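You operate a simulated robot arm through the tools that you are given. There is no shell and no other tool.

The job below is to be done with a simulated robot arm. You get a single attempt, and the scene is never put back.

Task
Stand the divider in the green clasp box and fasten the box.
Fine: it is in the upper green drawer; drawer shut again; lid shut, clasp turned upright; the boxes stay where they stand. Set down upright: cream strip.
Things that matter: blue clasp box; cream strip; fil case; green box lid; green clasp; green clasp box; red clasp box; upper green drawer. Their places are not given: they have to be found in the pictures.

The check looks at the end state, three seconds after you hand in, the way a careful person would. Anything else that was tipped, shoved, dropped, spilled or broken makes it a failure. A push-on lid holds only when it is set on centred and level and pressed home; a screw cap is set on level and turned clockwise until tight.

Robot
A 7-joint arm with a two-finger parallel gripper, fixed in place. Base frame: the origin is on the floor under the middle of its stand, x ahead of it, y to its left, z up; the work surface is at about z = 80. Units: cm, rad, N and s.
It reaches about 152.4 cm from its shoulder. Its first joint turns from -2.601 to 2.601 rad. Payload 3.5 kg.
The TCP is the grasp point between the finger pads, 2.3 cm short of the fingertips. In the tool frame z runs along the fingers and y along their closing line. Largest opening 9.4 cm; finger width 3.8, thickness 1; the body of the gripper, 5.4 by 9.6 cm, starts 3.9 cm behind the TCP.
Orientation is that of the tool frame in the base frame, as a unit quaternion [x, y, z, w]. With the fingers straight down and closing along the base's y, the tool's x points along the base's -x, its y along +y and its z along -z.

Tools
- The arm moves only by the tool servo_tool. Its argument "deltas" is a list of rows, each a list of 7 numbers: the finger opening in cm, from 0 to 9.4, then the shift along the tool's x, y, z in cm, then the turn, a rotation vector about the tool's x, y, z in rad. In form: [[jaw, x, y, z, rx, ry, rz], ...]. A call has 1 to 20 rows; each row shifts and turns the commanded pose from where the row before left it, along the tool's axes as they then stand. Rows are played at 5 a second. More than 5 cm and 0.15 rad between two rows, or a gripper value outside its range, and nothing of the call is played. Where a pose cannot be reached the arm comes as near as it can. A force on the tool above 50 N (or 10 N above the force at the start of the call, whichever is more), or a blocked arm, ends the call early, and 0.2 s more pass. The fingers move at their own pace (about 15.3 cm/s each) and stop on an object; they squeeze with about 22 N. The grip force told is the motor's: it shows also when the fingers shut on nothing. Time passes only in rows, and 0.2 s behind the last, so rows that do not move let the fingers close. It gives the time, the measured TCP pose, the force on the tool (base axes), the opening and the grip force at its end, in the units of the frame above (readings bear some noise), with the torque about the TCP (base axes, N m) and any sound that the robot's microphone picked up, and new pictures: "show" is both (left out), scene, wrist or none.
- Cameras (640 x 400 px; columns grow to the right, rows downward): "scene" is fixed at [39.97, 49.91, 159.27]; the picture's right is [-0.28, -0.96, 0.00], its down [-0.72, 0.21, -0.66] and it looks along [0.63, -0.18, -0.75] (base axes); focal length 347 px, centre (320, 200). "wrist" rides on the gripper at [8.6, 1.6, -7.4] in the tool frame; the picture's right is [-0.18, 0.98, 0.00], its down [-0.58, -0.11, -0.81] and it looks along [-0.79, -0.15, 0.59] (tool axes); focal length 243 px, centre (320, 200).
- probe_pixels(camera, pixels): for up to 12 pixels [column, row] of the newest picture of that camera ("zoom" is the newest enlarged one), the place [x, y, z] in the base frame of the surface seen there, good to about 0.2 cm. The clock stands still meanwhile.
- zoom(camera, box): a new picture of the part [left, top, right, bottom] of that camera's present view, enlarged. The clock stands still meanwhile.
- finish_job(): hands the job in; it is judged then, once.

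Leave the gripper open and the arm clear of the work at the hand-in unless told otherwise.

The tools are called after "Emit:" as a command line: name --pt "numbers of a row" for each row, then --argument value for the rest, lists and objects as JSON in quotes. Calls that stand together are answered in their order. servo_tool: Moves the arm, as the interface text tells. Its arguments: {"type":"object","properties":{"deltas":{"type":"array","items":{"type":"array","items":{"type":"number"}}},"show":{"type":"string","enum":["both","scene","wrist","none"]}},"required":["deltas"]} The other tools are called the same way: probe_pixels (camera, pixels) gives the place of the surface under pixels of a picture; zoom (camera, box) takes an enlarged picture of a part of a camera's view; finish_job () hands the job in.

At the start:

```text
time: 0.0
position: [107.56, 21.93, 110.02]
orientation: [0.0, 1.0, 0.0, 0.0]
force: [-0.6, -0.6, -0.8]
wrist_torque: [0.01, 0.01, 0.02]
finger_gap: 9.38
grip_force: 0.1
```

scene: 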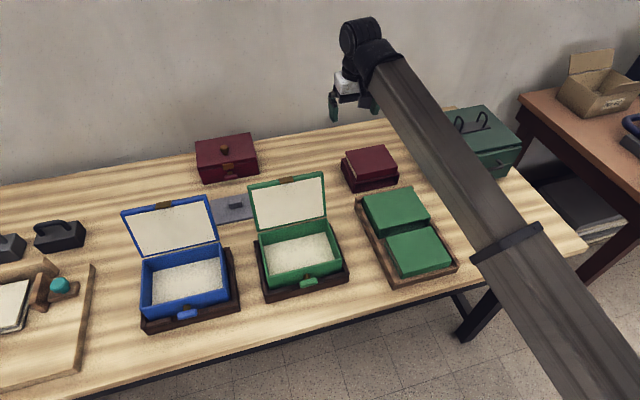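
wrist: 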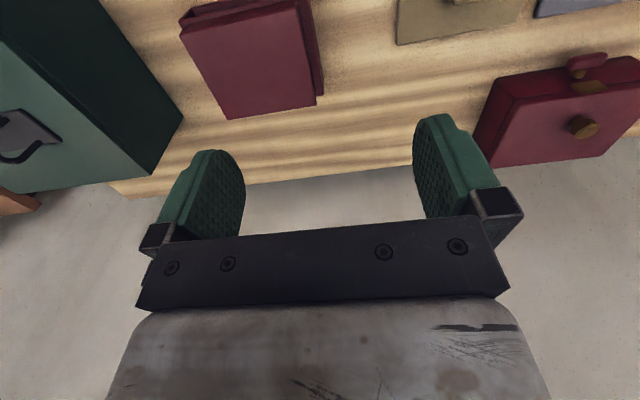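

I see the blue box (180,260), the green box (300,240), a red box (226,158), a tray with two green blocks (405,235), a dark red box (370,168) and a dark green case (485,140). I'll zoom in on these parts first.

Emit:
zoom --camera "scene" --box '[220, 150, 380, 310]'

Emit:
zoom --camera "scene" --box '[330, 90, 590, 300]'

Emit:
zoom --camera "scene" --box '[0, 180, 260, 380]'

```text
2.50 times, centred on (300, 230) of scene
```

zoom: 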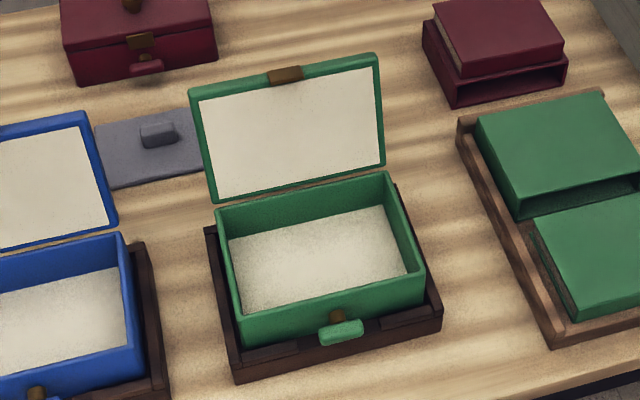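

```text
1.90 times, centred on (460, 195) of scene
```

zoom: 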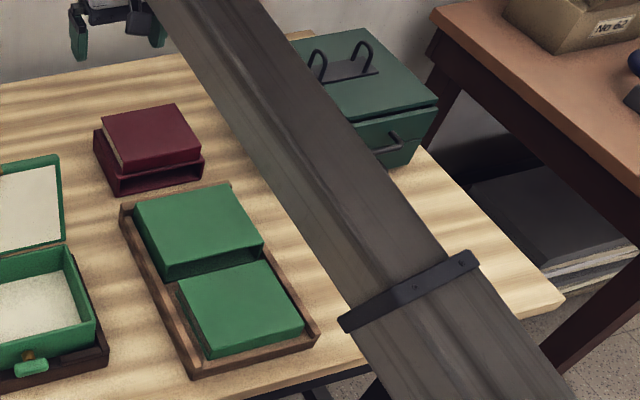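

```text
2.00 times, centred on (130, 280) of scene
```

zoom: 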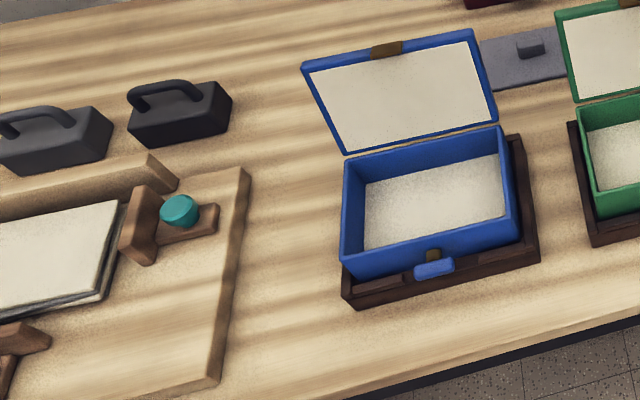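

I'll probe key points to find the geometry of the boxes, the green blocks in the tray and the dark green case.

Emit:
probe_pixels --camera "scene" --pixels '[[395, 208], [420, 250], [400, 231], [370, 190], [372, 158], [349, 180], [475, 125], [490, 170], [508, 158], [300, 240], [308, 283], [286, 200]]'

Emit:
zoom --camera "scene" --box '[340, 170, 470, 290]'

Emit:
zoom --camera "scene" --box '[430, 90, 540, 190]'

Emit:
zoom --camera "scene" --box '[190, 120, 410, 200]'

```text
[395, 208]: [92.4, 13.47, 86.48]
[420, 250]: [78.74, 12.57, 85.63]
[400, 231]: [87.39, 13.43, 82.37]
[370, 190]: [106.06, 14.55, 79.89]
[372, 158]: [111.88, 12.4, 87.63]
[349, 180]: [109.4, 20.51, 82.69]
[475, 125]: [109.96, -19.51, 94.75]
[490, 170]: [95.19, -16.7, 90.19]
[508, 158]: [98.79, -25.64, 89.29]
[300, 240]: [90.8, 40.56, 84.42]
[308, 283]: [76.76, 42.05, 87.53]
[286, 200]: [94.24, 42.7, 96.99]
```

```text
3.33 times, centred on (405, 230) of scene
```

zoom: 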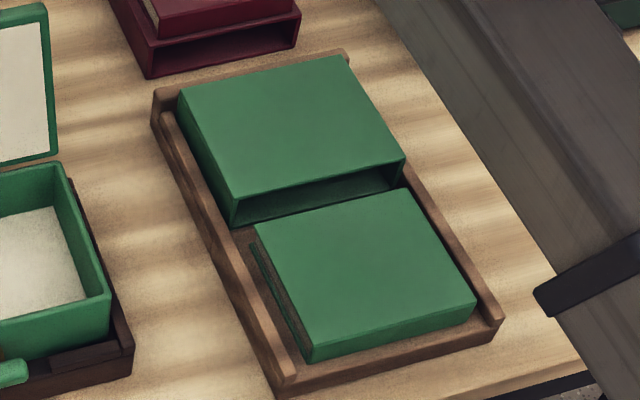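

```text
4.00 times, centred on (485, 140) of scene
```

zoom: 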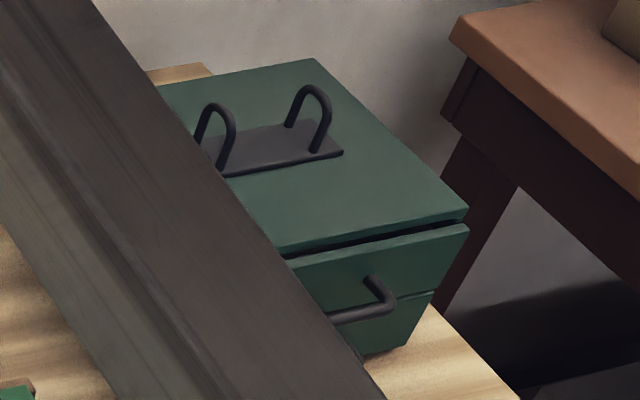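

```text
2.91 times, centred on (300, 160) of scene
```

zoom: 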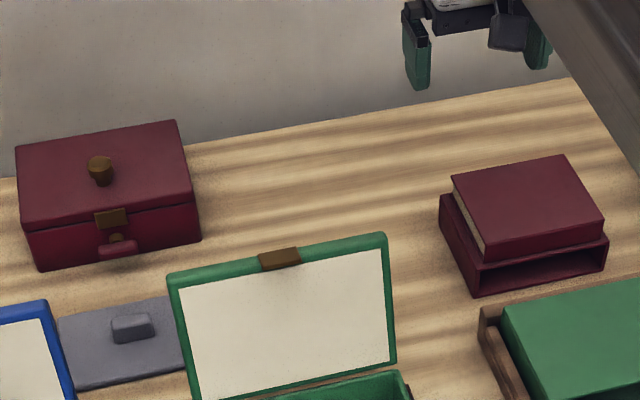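

The dark green case at the right (about x 95–115, y −15 to −28, z up to 95) looks like a cabinet with an upper drawer that has a bar handle. The arm hides it, so I'll pull the arm back and to the right so the wrist camera can see the drawer front.

Emit:
servo_tool --pt "9.4 3.2 -3.5 -0.5 0 0 0" --pt "9.4 3.2 -3.5 -0.5 0 0 0" --pt "9.4 3.2 -3.5 -0.5 0 0 0" --pt "9.4 3.2 -3.5 0 0 0 0" --pt "9.4 3.2 -3.5 0 0 0 0" --pt "9.4 3.2 -3.5 0 0 0 0" --pt "9.4 3.2 -3.5 0 0 0 0" --pt "9.4 3.2 -3.5 0 0 0 0" --pt "9.4 3.2 -3.5 0 0 0 0" --pt "9.4 3.2 -3.5 0 0 0 0" --pt "9.4 0 0 0 0 0 0"

```text
time: 1.5
position: [87.92, 0.23, 111.48]
orientation: [0.004, 1.0, -0.001, 0.007]
force: [2.2, -4.6, -5.6]
wrist_torque: [0.22, -0.45, 0.3]
finger_gap: 9.4
grip_force: 0.1
stopped in row 7: the force on the tool passed its limit at 62 N (the readings are from after the stop); the commanded pose is now the measured one
```

scene: 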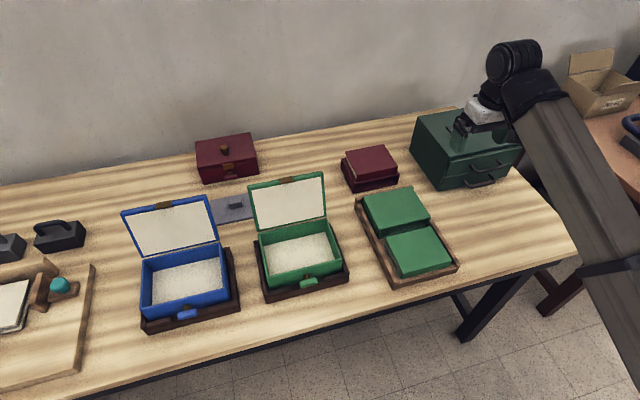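
wrist: 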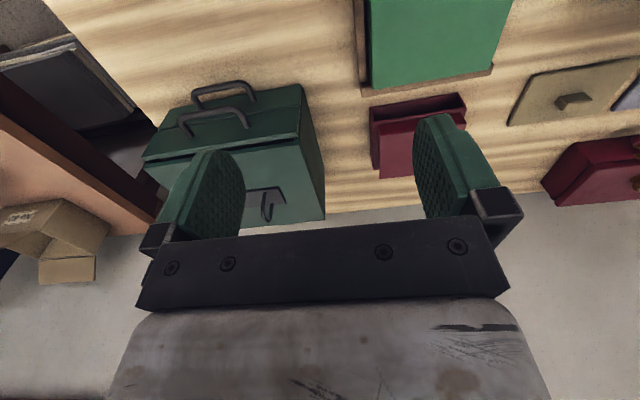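

The call stopped at row 7 on a 62 N reading. Nothing is near the tool at z = 111, so the fast move itself may be the cause, and I'll move slower from here. The cabinet is now visible in the scene at (465,150), so I'll zoom in and probe it.

Emit:
zoom --camera "scene" --box '[400, 80, 560, 200]'

Emit:
zoom --camera "wrist" --box '[120, 50, 360, 240]'

Emit:
probe_pixels --camera "scene" --pixels '[[416, 120], [444, 160], [522, 140], [445, 186], [512, 168], [480, 150], [475, 180], [488, 183], [505, 165], [490, 168], [440, 135], [428, 150]]'

```text
3.33 times, centred on (480, 140) of scene
```

zoom: 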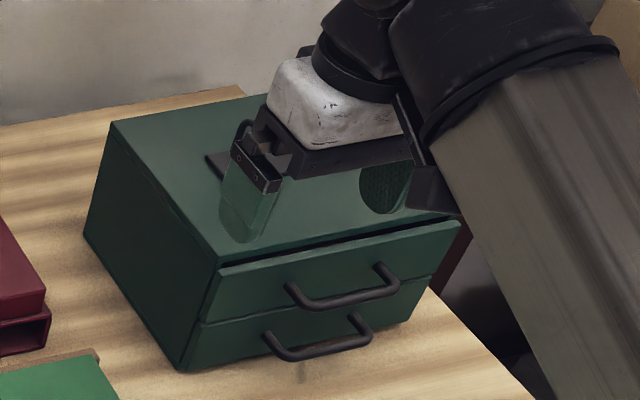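

```text
2.11 times, centred on (240, 145) of wrist
```

zoom: 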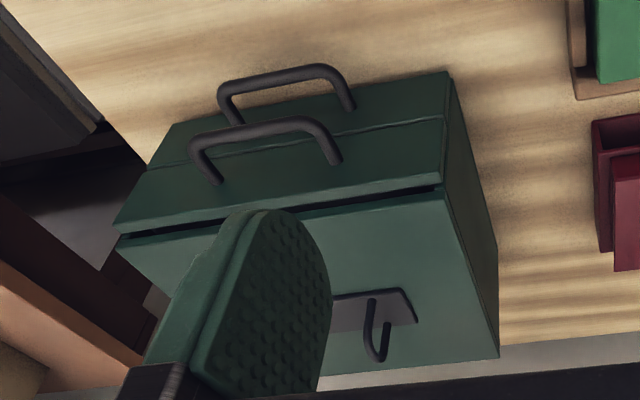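

```text
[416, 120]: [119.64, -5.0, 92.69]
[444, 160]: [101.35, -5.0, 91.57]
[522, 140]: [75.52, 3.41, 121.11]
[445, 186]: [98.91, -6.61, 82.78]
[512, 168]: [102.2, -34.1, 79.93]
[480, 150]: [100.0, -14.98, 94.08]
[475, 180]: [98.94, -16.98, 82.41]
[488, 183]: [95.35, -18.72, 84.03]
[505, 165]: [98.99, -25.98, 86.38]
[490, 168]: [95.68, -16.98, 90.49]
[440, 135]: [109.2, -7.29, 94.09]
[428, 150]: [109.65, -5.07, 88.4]
```

Cabinet: left side y ≈ −5, top z ≈ 94, front x ≈ 99, with two bar handles. I'll probe the upper handle accurately using the newest enlargement and take a fresh enlargement of the scene.

Emit:
zoom --camera "scene" --box '[440, 130, 530, 190]'

```text
6.67 times, centred on (485, 160) of scene
```

zoom: 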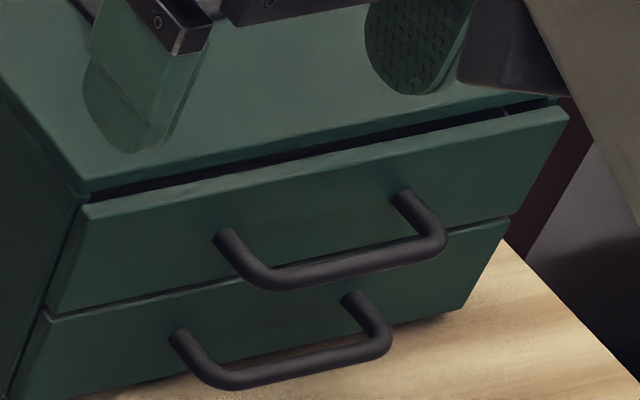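

Emit:
probe_pixels --camera "zoom" --pixels '[[225, 235], [250, 265], [285, 275], [340, 265], [400, 250], [435, 235], [405, 197], [85, 210], [560, 115], [60, 300], [300, 170], [150, 260]]'

```text
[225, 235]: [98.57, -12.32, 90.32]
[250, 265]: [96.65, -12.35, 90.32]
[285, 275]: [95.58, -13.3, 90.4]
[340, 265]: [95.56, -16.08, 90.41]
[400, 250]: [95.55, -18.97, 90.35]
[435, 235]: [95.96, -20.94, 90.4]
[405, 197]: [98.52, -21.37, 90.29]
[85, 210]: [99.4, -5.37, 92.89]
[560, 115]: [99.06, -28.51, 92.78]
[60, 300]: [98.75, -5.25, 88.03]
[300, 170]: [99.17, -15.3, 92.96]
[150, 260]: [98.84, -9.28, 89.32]
```

Drawer front: x ≈ 98.8, y −5.2 to −28.6, z 88 to 93. Upper handle bar: x ≈ 95.4, z ≈ 90, y −12.3 to −21.4. Before moving I'll measure the green clasp box the same way.

Emit:
zoom --camera "scene" --box '[240, 160, 360, 310]'

```text
2.67 times, centred on (300, 235) of scene
```

zoom: 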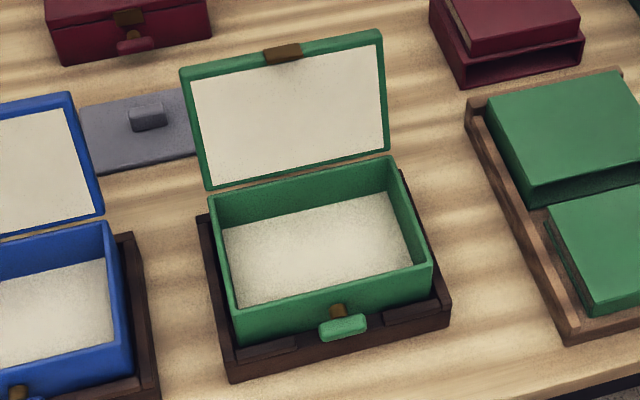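

Emit:
probe_pixels --camera "zoom" --pixels '[[212, 199], [391, 159], [240, 313], [430, 266], [310, 250], [230, 300], [405, 255], [187, 72], [378, 33], [207, 186], [385, 150], [284, 54]]'

Emit:
probe_pixels --camera "zoom" --pixels '[[338, 310], [342, 328], [325, 330], [363, 322], [227, 345], [230, 372], [450, 310], [403, 175], [210, 225], [265, 352], [320, 298], [290, 120]]'

Emit:
zoom --camera "scene" --box '[270, 250, 350, 305]'

```text
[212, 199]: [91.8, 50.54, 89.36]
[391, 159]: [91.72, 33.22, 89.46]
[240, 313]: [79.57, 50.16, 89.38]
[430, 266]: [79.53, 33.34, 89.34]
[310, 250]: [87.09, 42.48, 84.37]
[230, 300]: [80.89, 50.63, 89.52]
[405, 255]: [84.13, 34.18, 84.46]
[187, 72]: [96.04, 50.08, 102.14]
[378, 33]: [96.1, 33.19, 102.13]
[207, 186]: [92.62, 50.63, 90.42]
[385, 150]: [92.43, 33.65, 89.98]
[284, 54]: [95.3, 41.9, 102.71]
```

```text
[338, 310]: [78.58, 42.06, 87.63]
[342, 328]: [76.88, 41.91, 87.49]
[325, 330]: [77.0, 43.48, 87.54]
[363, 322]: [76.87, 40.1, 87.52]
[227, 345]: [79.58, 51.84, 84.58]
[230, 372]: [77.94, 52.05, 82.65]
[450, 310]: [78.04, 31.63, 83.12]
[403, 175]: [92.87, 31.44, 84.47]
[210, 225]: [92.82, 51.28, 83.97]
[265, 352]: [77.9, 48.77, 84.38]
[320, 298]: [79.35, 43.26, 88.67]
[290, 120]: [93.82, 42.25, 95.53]
```

```text
7.27 times, centred on (310, 278) of scene
```

zoom: 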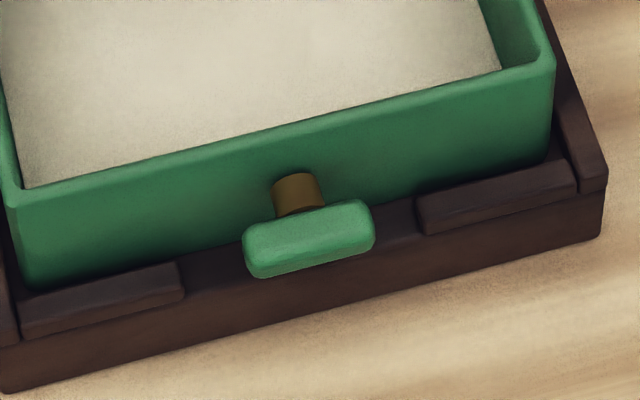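

Green box: x 79.3–92.3, y 33–51, rim z 89.4, inner floor z 84.4. The lid is hinged at the back (x ≈ 92.5) and its top edge is at z ≈ 102. The clasp is a cross-piece lying flat at (76.9, 42, 87.5). Next I open the drawer. First I turn the gripper 90° about its axis so the fingers close along base x, in slow steps.

Emit:
servo_tool --pt "9.4 0 0 0 -0.002 0.014 -0.008" --pt "9.4 0 0 0 0 0 0.1428" --pt "9.4 0 0 0 0 0 0.1428" --pt "9.4 0 0 0 0 0 0.1428" --pt "9.4 0 0 0 0 0 0.1428" --pt "9.4 0 0 0 0 0 0.1428" --pt "9.4 0 0 0 0 0 0.1428" --pt "9.4 0 0 0 0 0 0.1428" --pt "9.4 0 0 0 0 0 0.1428" --pt "9.4 0 0 0 0 0 0.1428" --pt "9.4 0 0 0 0 0 0.1428" --pt "9.4 0 0 0 0 0 0.1428" --pt "9.4 0 0 0 0 0 0"

```text
time: 1.9
position: [88.03, 0.14, 111.45]
orientation: [0.005, 1.0, -0.001, 0.006]
force: [6.5, -1.2, -12.5]
wrist_torque: [-0.19, -0.47, -0.04]
finger_gap: 9.4
grip_force: 0.0
stopped in row 2: the force on the tool passed its limit at 56 N (the readings are from after the stop); the commanded pose is now the measured one
```

scene: 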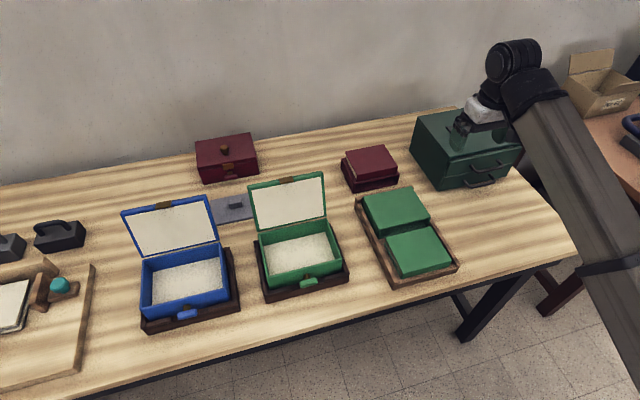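
wrist: 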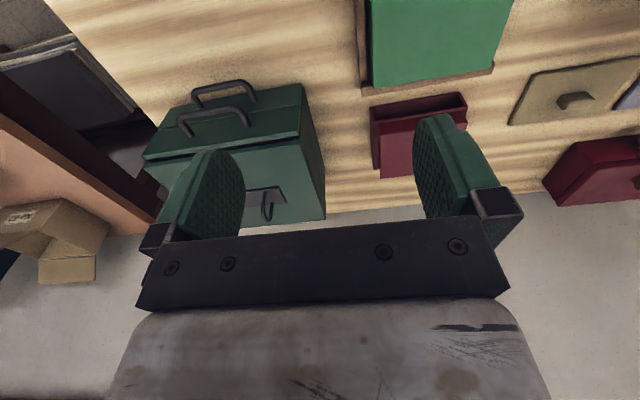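

It stopped again at 56 N. The residual force is small but not zero, so I'll look closely at the wrist for something touching, and play still rows to see whether the force persists.

Emit:
zoom --camera "scene" --box '[430, 20, 640, 200]'

Emit:
servo_tool --pt "9.4 0 0 0 0 0 0" --pt "9.4 0 0 0 0 0 0" --pt "9.4 0 0 0 0 0 0" --show "none"

```text
2.22 times, centred on (535, 110) of scene
```

zoom: 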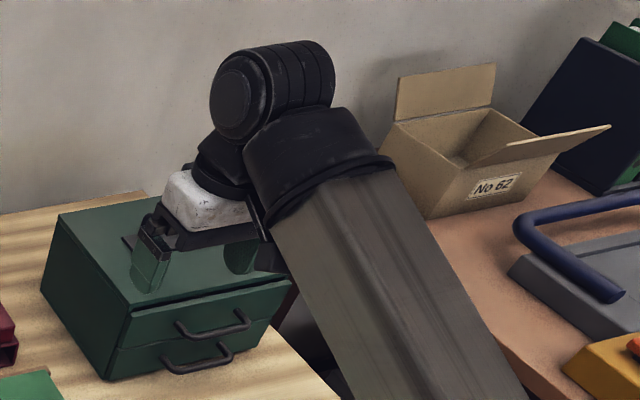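

```text
time: 2.7
position: [88.03, 0.1, 111.49]
orientation: [0.005, 1.0, -0.001, 0.004]
force: [11.0, 0.0, -23.6]
wrist_torque: [-0.7, -1.31, -0.25]
finger_gap: 9.41
grip_force: 0.1
```

The force persists, and force and torque together match a push on the wrist camera. So the forearm is resting on the camera from behind and above. I'll free it by moving forward and down into the empty space at y ≈ 0, then check the force.

Emit:
servo_tool --pt "9.4 -1.5 0 1.5 0 0 0" --pt "9.4 -2 0 2 0 0 0" --pt "9.4 -2 0 2 0 0 0" --pt "9.4 -1.5 0 2 0 0 0" --pt "9.4 0 0 0 0 0 0" --show "scene"

```text
time: 3.9
position: [95.15, 0.05, 103.83]
orientation: [0.004, 1.0, 0.0, 0.004]
force: [0.4, 0.5, -0.2]
wrist_torque: [0.01, 0.02, -0.01]
finger_gap: 9.39
grip_force: 0.2
```

scene: 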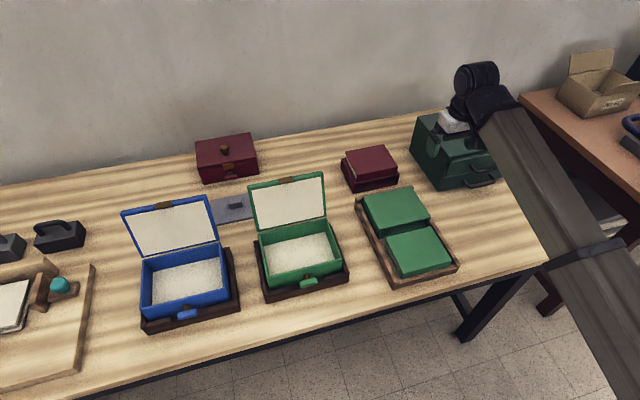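

The force is gone. Now I turn the gripper 90° about its axis, which moves the camera to the +y side and away from the forearm.

Emit:
servo_tool --pt "9.4 0 0 0 0 0.008 -0.008" --pt "9.4 0 0 0 0 0 0.1428" --pt "9.4 0 0 0 0 0 0.1428" --pt "9.4 0 0 0 0 0 0.1428" --pt "9.4 0 0 0 0 0 0.1428" --pt "9.4 0 0 0 0 0 0.1428" --pt "9.4 0 0 0 0 0 0.1428" --pt "9.4 0 0 0 0 0 0.1428" --pt "9.4 0 0 0 0 0 0.1428" --pt "9.4 0 0 0 0 0 0.1428" --pt "9.4 0 0 0 0 0 0.1428" --pt "9.4 0 0 0 0 0 0.1428" --pt "9.4 0 0 0 0 0 0"

```text
time: 6.7
position: [95.06, -0.14, 103.94]
orientation: [0.708, 0.706, 0.0, 0.001]
force: [-0.3, -0.4, 0.2]
wrist_torque: [-0.02, 0.01, -0.01]
finger_gap: 9.41
grip_force: 0.0
```

scene: 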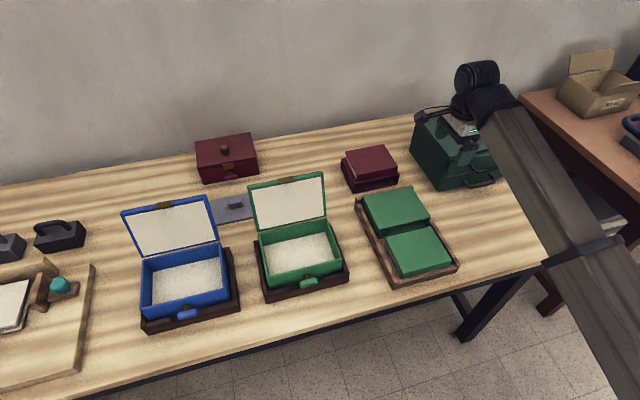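
wrist: 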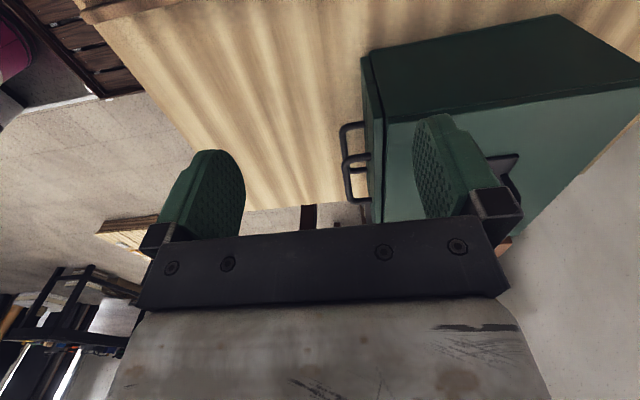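

The orientation is good (fingers close along base x). I move sideways to y ≈ −16.9 above the handle and narrow the opening to 3 cm.

Emit:
servo_tool --pt "9.4 -2.4 0 0 0 0 0" --pt "9.4 -2.4 0 0 0 0 0" --pt "9.4 -2.4 0 0 0 0 0" --pt "9.4 -2.4 0 0 0 0 0" --pt "6 -2.4 0 0 0 0 0" --pt "3 -2.4 0 0 0 0 0" --pt "3 -2.35 0.25 0 0 0 0" --pt "3 0 0 0 0 0 0" --pt "3 0 0 0 0 0 0"

```text
time: 8.7
position: [95.28, -16.67, 104.02]
orientation: [0.707, 0.707, -0.001, 0.001]
force: [0.6, 0.0, 0.4]
wrist_torque: [0.02, 0.02, -0.03]
finger_gap: 3.01
grip_force: 0.1
```

scene: 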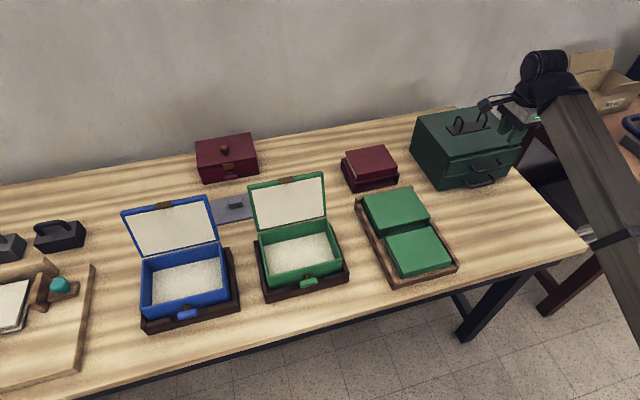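
wrist: 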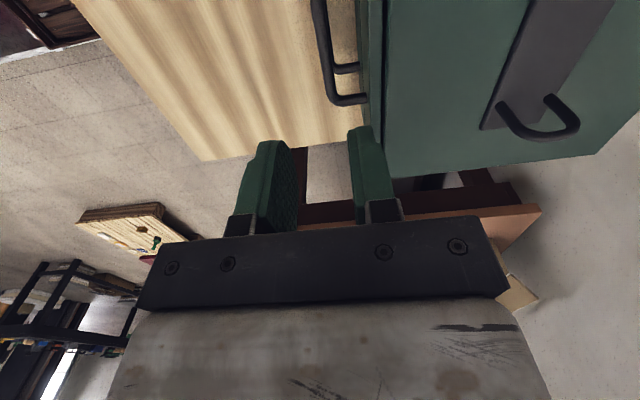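

The fingers straddle the line of the handle. I descend in steps to z ≈ 92.5 and look again.

Emit:
servo_tool --pt "3 0 0 2 0 0 0" --pt "3 0 0 2 0 0 0" --pt "3 0 0 2 0 0 0" --pt "3 0 0 2 0 0 0" --pt "3 0 0 1.5 0 0 0" --pt "3 0 0 1 0 0 0" --pt "3 0 0 0.8 0 0 0" --pt "3 0 0 0 0 0 0"

```text
time: 10.5
position: [95.26, -16.76, 92.67]
orientation: [0.707, 0.707, 0.0, 0.001]
force: [0.8, -0.4, -0.2]
wrist_torque: [0.01, 0.01, 0.0]
finger_gap: 3.01
grip_force: 0.1
```

scene: 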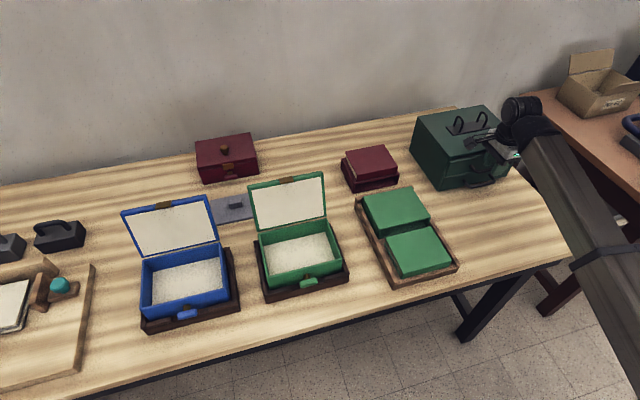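
wrist: 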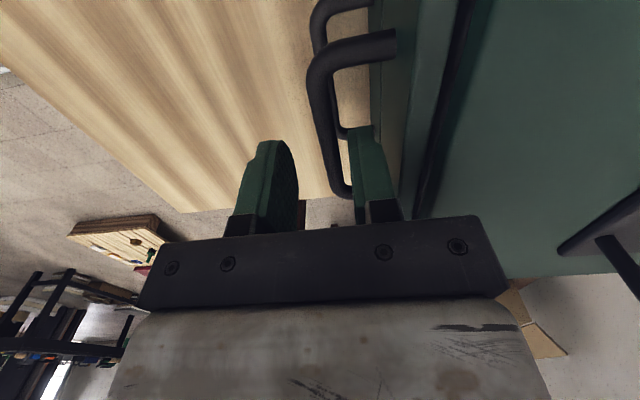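

The bar at (325,100) appears between the fingers. I zoom in on the wrist view to check the clearance behind it.

Emit:
zoom --camera "wrist" --box '[220, 0, 480, 240]'

Emit:
probe_pixels --camera "wrist" --pixels '[[315, 70], [325, 120], [340, 180], [365, 135], [260, 150], [345, 55], [430, 90], [470, 60]]'

```text
1.67 times, centred on (350, 120) of wrist
```

zoom: 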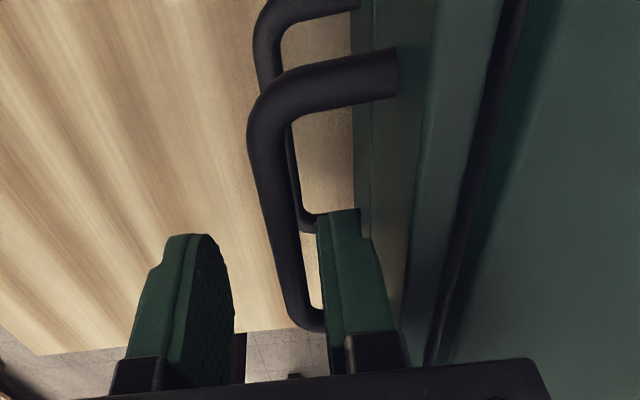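

```text
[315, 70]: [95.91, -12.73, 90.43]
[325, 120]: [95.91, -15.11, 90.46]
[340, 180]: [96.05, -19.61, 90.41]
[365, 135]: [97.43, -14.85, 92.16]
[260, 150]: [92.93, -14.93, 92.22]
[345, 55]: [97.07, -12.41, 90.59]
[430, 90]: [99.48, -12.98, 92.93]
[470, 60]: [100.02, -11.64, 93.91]
```

The bar centre is at about x 95.75, z 90.1, and both fingers are clear of it. I shift 0.4 cm forward, lower to z ≈ 91.2 and close on the bar.

Emit:
servo_tool --pt "3 0 0.4 0 0 0 0" --pt "3 0 0 0.7 0 0 0" --pt "3 0 0 0.8 0 0 0" --pt "3 0 0 0 0 0 0" --pt "0.4 0 0 0 0 0 0" --pt "0.4 0 0 0 0 0 0" --pt "0.4 0 0 0 0 0 0"

```text
time: 12.1
position: [95.7, -16.84, 91.23]
orientation: [0.707, 0.707, 0.0, 0.0]
force: [-0.1, -1.7, 1.8]
wrist_torque: [-0.11, -0.01, 1.76]
finger_gap: 1.01
grip_force: 44.6
```

scene: 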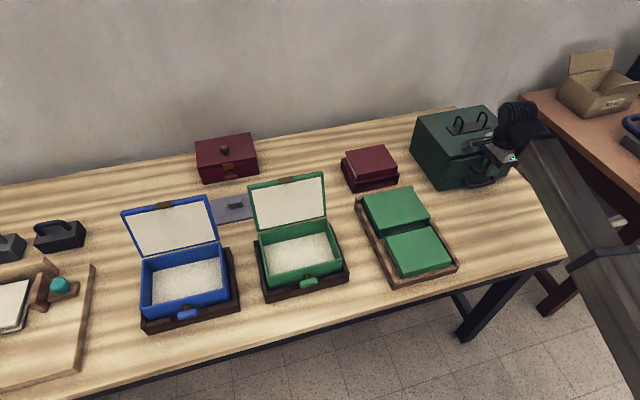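
wrist: 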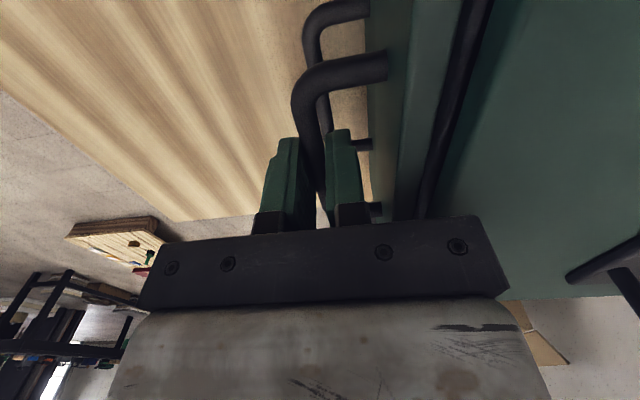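

The bar is held (gap 1.0 cm). I pull the drawer toward the robot, gently at first, and watch the force and whether the case stays put.

Emit:
servo_tool --pt "0.4 0 -0.4 0 0 0 0" --pt "0.4 0 -0.7 0 0 0 0" --pt "0.4 0 -1 0 0 0 0" --pt "0.4 0 -1 0 0 0 0" --pt "0.4 0 -1 0 0 0 0" --pt "0.4 0 0 0 0 0 0"

```text
time: 13.5
position: [91.6, -16.7, 91.33]
orientation: [0.707, 0.708, 0.0, 0.001]
force: [-0.4, -10.9, 22.7]
wrist_torque: [0.35, 0.03, 1.73]
finger_gap: 1.0
grip_force: 45.0
```

scene: 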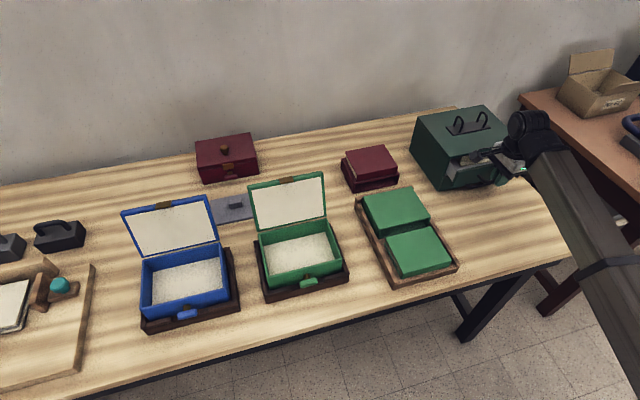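
wrist: 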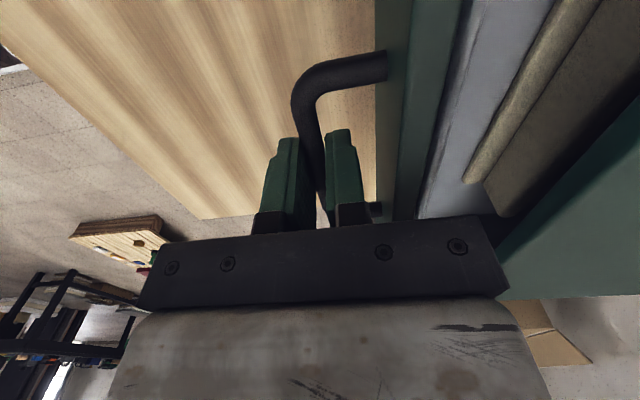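

The drawer is sliding out and I can see something cream or olive lying inside. I raise 0.15 cm to ease the vertical force and keep pulling.

Emit:
servo_tool --pt "0.4 0 -0.8 -0.15 0 0 0" --pt "0.4 0 -1 0 0 0 0" --pt "0.4 0 -1 0 0 0 0" --pt "0.4 0 -1 0 0 0 0" --pt "0.4 0 -1 0 0 0 0" --pt "0.4 0 -0.7 0 0 0 0" --pt "0.4 0 0 0 0 0 0"

```text
time: 15.1
position: [86.06, -16.69, 91.2]
orientation: [0.708, 0.706, -0.001, 0.0]
force: [-0.2, -21.9, -11.5]
wrist_torque: [-0.25, -0.02, 1.76]
finger_gap: 0.99
grip_force: 44.8
```

scene: 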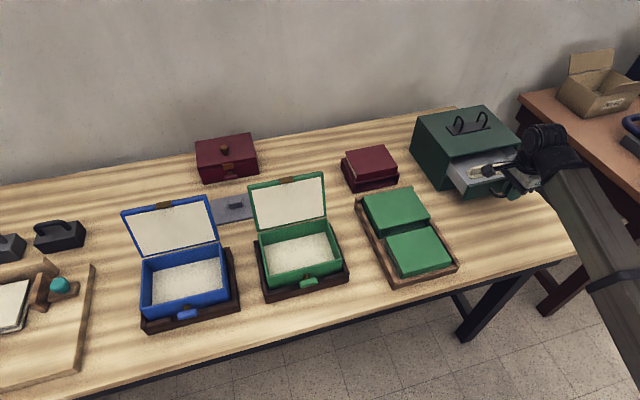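
wrist: 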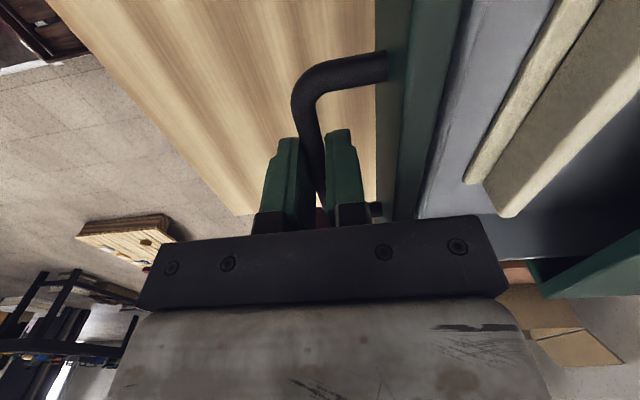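

The drawer is out about 9.6 cm and the strip is visible. I zoom to see it before going further.

Emit:
zoom --camera "scene" --box '[420, 110, 560, 210]'

Emit:
zoom --camera "wrist" --box '[360, 0, 640, 240]'

Emit:
probe_pixels --camera "wrist" --pixels '[[465, 183], [482, 180], [510, 215], [560, 60], [590, 20], [570, 150], [600, 120], [630, 80], [500, 100], [600, 230], [520, 185], [420, 200]]'

```text
4.00 times, centred on (490, 160) of scene
```

zoom: 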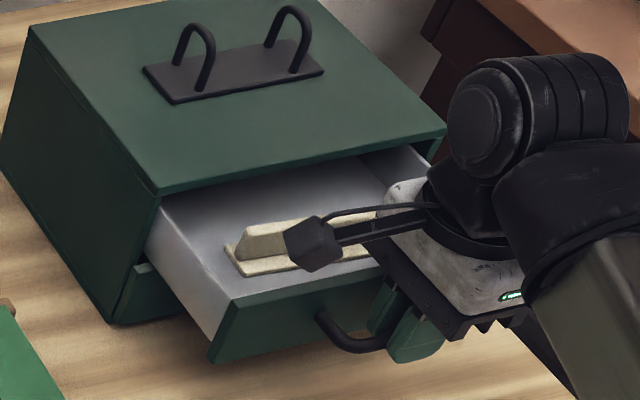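

```text
1.67 times, centred on (500, 120) of wrist
```

zoom: 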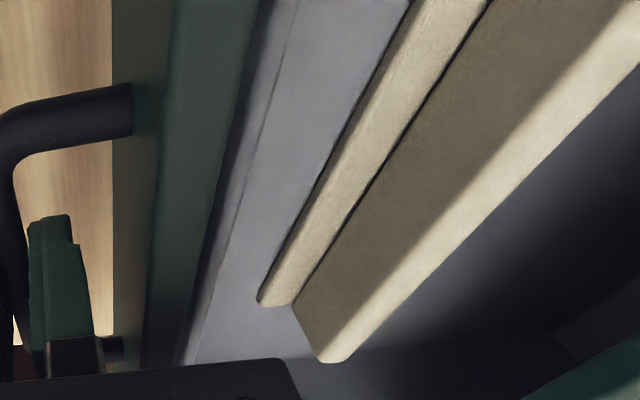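

```text
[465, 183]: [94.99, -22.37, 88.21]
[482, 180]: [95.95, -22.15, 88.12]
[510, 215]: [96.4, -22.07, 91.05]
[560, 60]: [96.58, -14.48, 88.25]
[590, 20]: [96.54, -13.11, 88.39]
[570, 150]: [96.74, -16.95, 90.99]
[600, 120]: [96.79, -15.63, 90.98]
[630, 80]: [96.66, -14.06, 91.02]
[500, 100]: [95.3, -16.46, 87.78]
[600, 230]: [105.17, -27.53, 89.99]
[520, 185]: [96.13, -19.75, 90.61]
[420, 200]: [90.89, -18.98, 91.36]
```

The divider is a cream strip about 13 cm long with an upright web (top z ≈ 91) on a flat base (z ≈ 88.2). It lies along y at x ≈ 95–97. I need more room in front of the cabinet for the gripper, so I pull about 4 cm more, easing the sideways force by 0.15 cm.

Emit:
servo_tool --pt "0.4 -0.1 -0.6 0.03 0 0 0" --pt "0.4 -0.05 -0.8 0 0 0 0" --pt "0.4 0 -0.8 0 0 0 0" --pt "0.4 0 -0.8 0 0 0 0" --pt "0.4 0 -0.8 0 0 0 0" --pt "0.4 0 0 0 0 0 0"

```text
time: 16.5
position: [82.3, -16.79, 91.2]
orientation: [0.707, 0.707, 0.001, -0.001]
force: [-0.7, 3.6, -11.9]
wrist_torque: [-0.42, -0.02, 1.73]
finger_gap: 0.99
grip_force: 45.2
```

scene: 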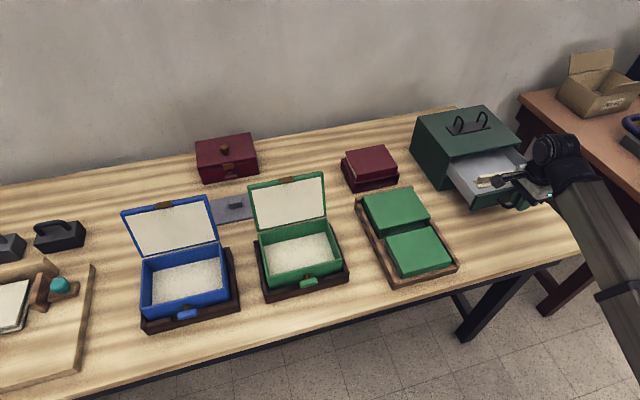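
wrist: 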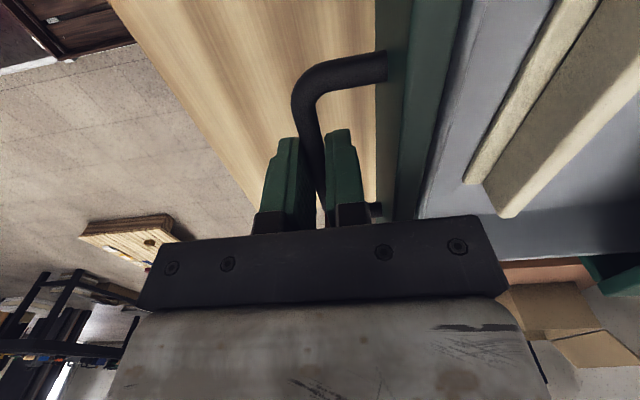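

The drawer is out 13.4 cm with no sign of a stop, which is enough. I open the fingers to 3 cm, let them release, then rise straight up.

Emit:
servo_tool --pt "3 0 0 0 0 0 0" --pt "3 0 0 0 0 0 0" --pt "3 0 0 -0.8 0 0 0" --pt "3 0 0 -1.5 0 0 0" --pt "3 0 0 -2 0 0 0" --pt "3 0 0 -2 0 0 0" --pt "3 0 0 -2 0 0 0" --pt "3 0 0 -2 0 0 0" --pt "3 0 0 -2 0 0 0" --pt "3 0 0 0 0 0 0"

```text
time: 18.7
position: [82.2, -16.82, 103.79]
orientation: [0.707, 0.707, 0.0, 0.001]
force: [-0.4, 0.8, 0.5]
wrist_torque: [0.01, 0.02, 0.04]
finger_gap: 3.01
grip_force: 0.1
```

scene: 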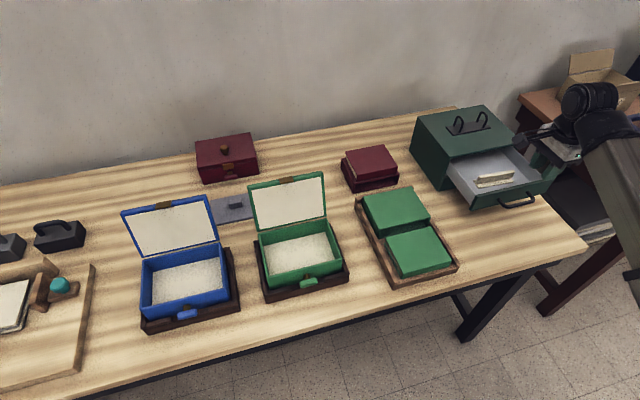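
wrist: 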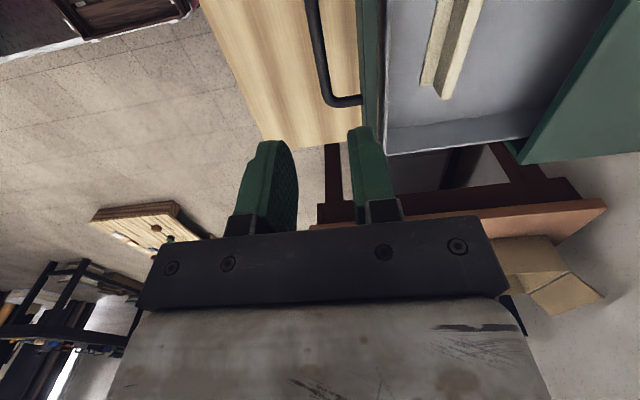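

Released cleanly; the strip is fully visible at (494,180). I zoom in and probe it.

Emit:
zoom --camera "scene" --box '[440, 140, 560, 215]'

Emit:
zoom --camera "scene" --box '[465, 162, 525, 198]'

```text
5.33 times, centred on (500, 178) of scene
```

zoom: 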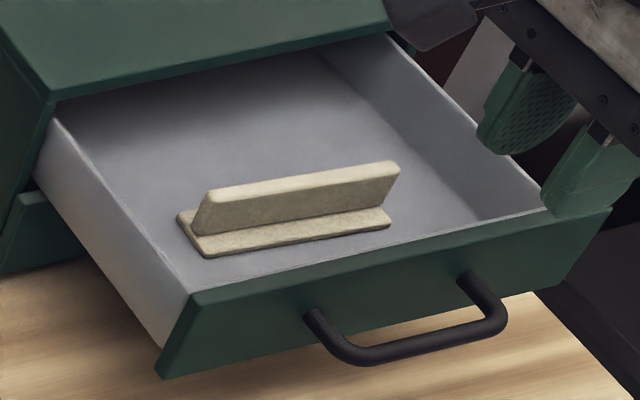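

```text
10.67 times, centred on (495, 180) of scene
```

zoom: 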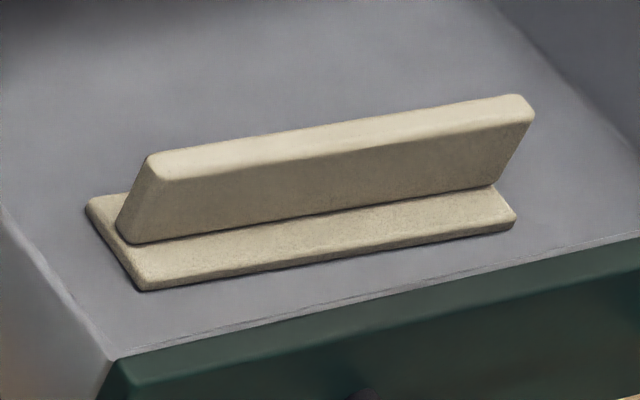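

Emit:
probe_pixels --camera "zoom" --pixels '[[150, 165], [528, 105], [155, 178], [530, 118], [125, 237], [90, 207], [145, 285], [513, 225], [490, 185], [340, 130], [340, 150], [330, 232]]'

Emit:
probe_pixels --camera "wrist" --pixels '[[422, 82], [436, 84], [446, 96], [437, 92], [455, 40], [440, 30], [475, 10], [525, 140], [400, 150], [372, 30], [390, 120]]'

Emit:
probe_pixels --camera "scene" --pixels '[[449, 170], [475, 200], [468, 175], [512, 160], [495, 190], [538, 178], [500, 150], [445, 158]]'

```text
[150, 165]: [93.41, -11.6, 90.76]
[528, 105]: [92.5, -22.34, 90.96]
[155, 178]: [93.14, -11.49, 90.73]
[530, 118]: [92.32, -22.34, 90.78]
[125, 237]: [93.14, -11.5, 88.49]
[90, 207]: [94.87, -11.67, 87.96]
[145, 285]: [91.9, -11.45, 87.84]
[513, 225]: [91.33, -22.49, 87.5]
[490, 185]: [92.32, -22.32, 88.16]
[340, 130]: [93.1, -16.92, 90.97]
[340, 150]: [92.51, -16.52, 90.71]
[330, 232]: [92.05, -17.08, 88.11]
```

```text
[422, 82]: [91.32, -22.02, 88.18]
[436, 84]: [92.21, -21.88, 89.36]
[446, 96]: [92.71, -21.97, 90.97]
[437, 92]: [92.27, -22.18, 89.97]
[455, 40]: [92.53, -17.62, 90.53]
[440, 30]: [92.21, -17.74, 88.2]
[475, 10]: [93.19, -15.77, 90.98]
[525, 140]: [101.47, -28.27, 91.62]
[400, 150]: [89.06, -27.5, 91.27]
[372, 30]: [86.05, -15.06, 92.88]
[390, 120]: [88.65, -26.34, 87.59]
```

```text
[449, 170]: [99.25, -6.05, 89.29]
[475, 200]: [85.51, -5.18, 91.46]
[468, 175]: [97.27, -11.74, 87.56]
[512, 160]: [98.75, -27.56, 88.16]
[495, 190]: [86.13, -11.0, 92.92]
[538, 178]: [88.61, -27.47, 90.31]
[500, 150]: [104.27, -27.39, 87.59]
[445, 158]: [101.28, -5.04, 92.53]
```

The divider is an inverted T: base about 3 cm wide, web about 1 cm thick with its front face at x ≈ 92.7 (at y = −16.9), top z ≈ 91, drawer floor 87.6, length 11 cm, turned about 0.076 rad. I move above it, turn by 0.076 and open the fingers to 4 cm.

Emit:
servo_tool --pt "3.5 0 2.2 0 0 0 0" --pt "4 0 2.2 0 0 0 0" --pt "4 0 2.2 0 0 0 0" --pt "4 0 2.2 0 0 0 0" --pt "4 0 2.2 0 0 0 0" --pt "4 0 0 0 0 0 0.076" --pt "4 0 0 1.5 0 0 0" --pt "4 0 0 2 0 0 0" --pt "4 0 0 2 0 0 0" --pt "4 0 0 0 0 0 0"

```text
time: 20.9
position: [93.31, -16.76, 98.15]
orientation: [0.733, 0.68, 0.0, 0.001]
force: [0.4, 0.0, 1.1]
wrist_torque: [-0.02, 0.01, 0.01]
finger_gap: 3.98
grip_force: 0.1
```

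scene: 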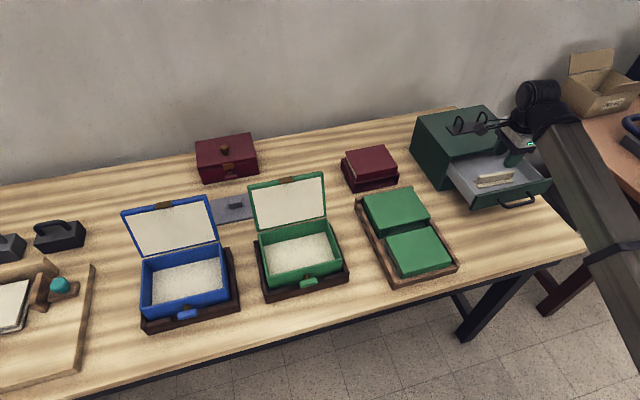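
wrist: 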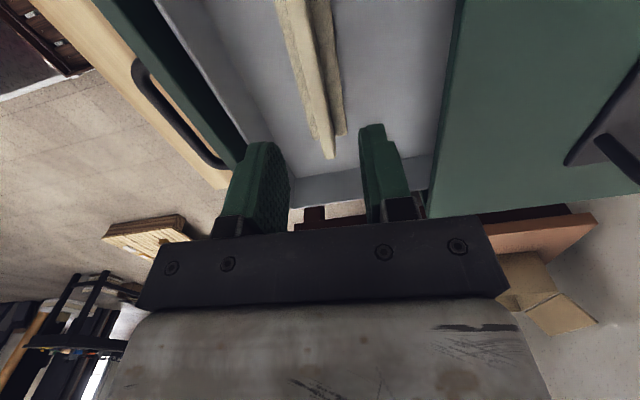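

Now I check the alignment of the web with the fingers.

Emit:
zoom --camera "wrist" --box '[220, 0, 440, 220]'

Emit:
probe_pixels --camera "wrist" --pixels '[[326, 155], [333, 154], [300, 60], [312, 60], [321, 60], [332, 60], [338, 100], [345, 132], [283, 20], [296, 20], [310, 20]]'

```text
1.82 times, centred on (330, 110) of wrist
```

zoom: 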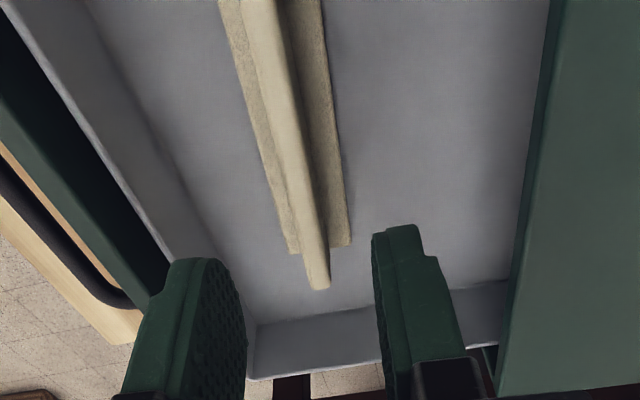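

```text
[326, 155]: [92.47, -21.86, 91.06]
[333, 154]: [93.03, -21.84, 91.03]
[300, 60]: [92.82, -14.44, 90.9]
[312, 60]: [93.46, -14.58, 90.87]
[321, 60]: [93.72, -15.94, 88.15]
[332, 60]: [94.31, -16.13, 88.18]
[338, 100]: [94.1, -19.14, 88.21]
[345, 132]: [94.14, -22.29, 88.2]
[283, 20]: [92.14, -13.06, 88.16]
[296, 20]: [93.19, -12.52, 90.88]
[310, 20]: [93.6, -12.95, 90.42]
```

The web centre at y ≈ −17 is x ≈ 93.05 and it is about 0.8 cm thick. I correct by −0.25 in x and −0.17 in y, descend so the fingertips are just above the base (TCP z ≈ 90.8), then close.

Emit:
servo_tool --pt "4 -0.17 -0.25 0 0 0 0" --pt "4 0 0 2 0 0 0" --pt "4 0 0 2 0 0 0" --pt "4 0 0 1.8 0 0 0" --pt "4 0 0 1 0 0 0" --pt "4 0 0 0.5 0 0 0" --pt "4 0 0 0 0 0 0"

```text
time: 22.5
position: [92.95, -17.05, 90.93]
orientation: [0.734, 0.679, 0.0, 0.0]
force: [0.1, -0.5, -0.3]
wrist_torque: [0.01, -0.01, 0.01]
finger_gap: 3.98
grip_force: 0.1
```

scene: 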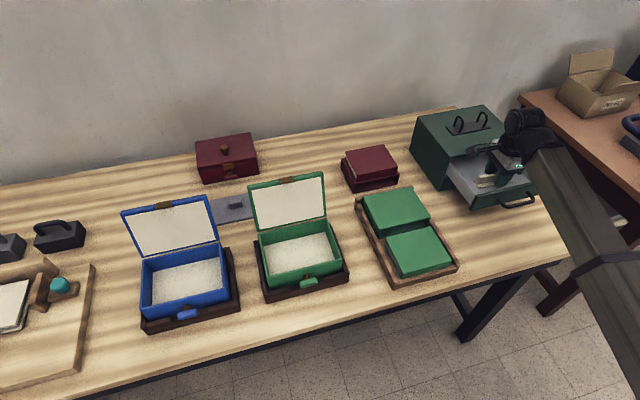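
wrist: 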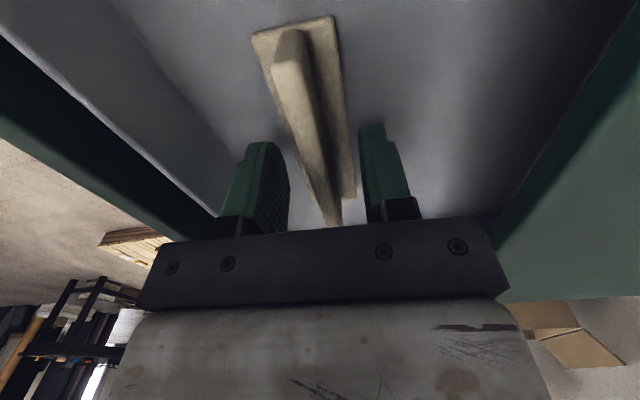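

The web stands between the fingers. I close now and check the gap.

Emit:
servo_tool --pt "2 0 0 0 0 0 0" --pt "1.2 0 0 0 0 0 0" --pt "0.2 0 0 0 0 0 0" --pt "0.2 0 0 0 0 0 0" --pt "0.2 0 0 0 0 0 0" --show "wrist"

```text
time: 23.7
position: [93.02, -17.0, 90.93]
orientation: [0.734, 0.679, -0.001, 0.001]
force: [0.1, -0.6, 0.2]
wrist_torque: [-0.01, 0.02, -0.02]
finger_gap: 0.94
grip_force: 21.9
```

wrist: 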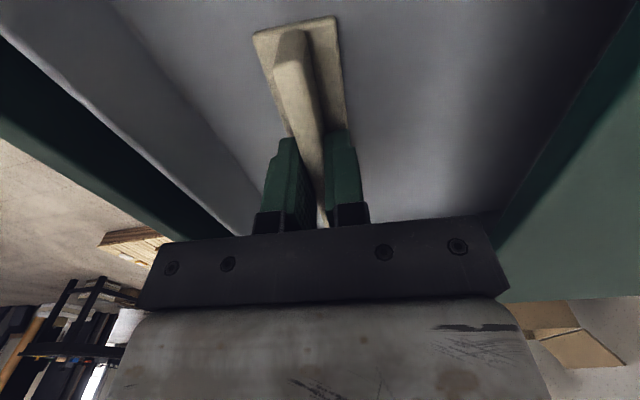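

Gripped (gap 0.94 cm). I lift straight up, slowly first, to clear the drawer and everything along the way.

Emit:
servo_tool --pt "0.2 0 0 -0.5 0 0 0" --pt "0.2 0 0 -1 0 0 0" --pt "0.2 0 0 -1.5 0 0 0" --pt "0.2 0 0 -2 0 0 0" --pt "0.2 0 0 -2 0 0 0" --pt "0.2 0 0 -2 0 0 0" --pt "0.2 0 0 -2 0 0 0" --pt "0.2 0 0 -2 0 0 0" --pt "0.2 0 0 -2 0 0 0" --pt "0.2 0 0 0 0 0 0"

```text
time: 25.9
position: [93.25, -16.94, 105.78]
orientation: [0.733, 0.68, -0.001, 0.001]
force: [-0.2, 0.5, 0.1]
wrist_torque: [0.03, 0.01, -0.03]
finger_gap: 0.92
grip_force: 22.2
```

scene: 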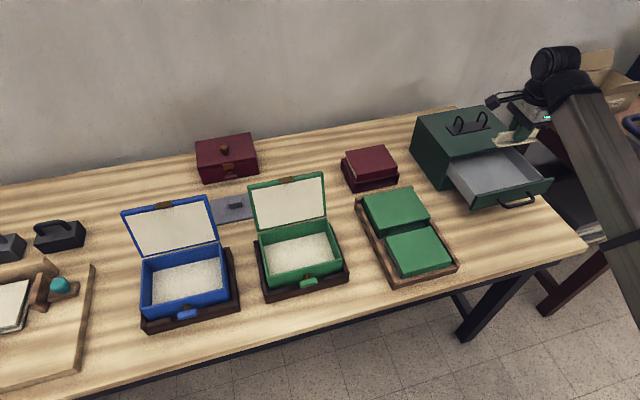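
wrist: 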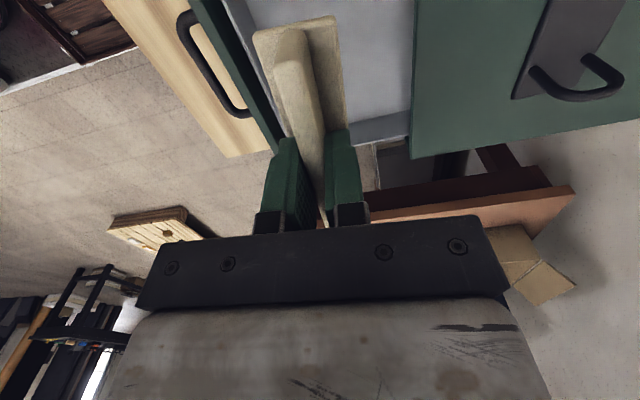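

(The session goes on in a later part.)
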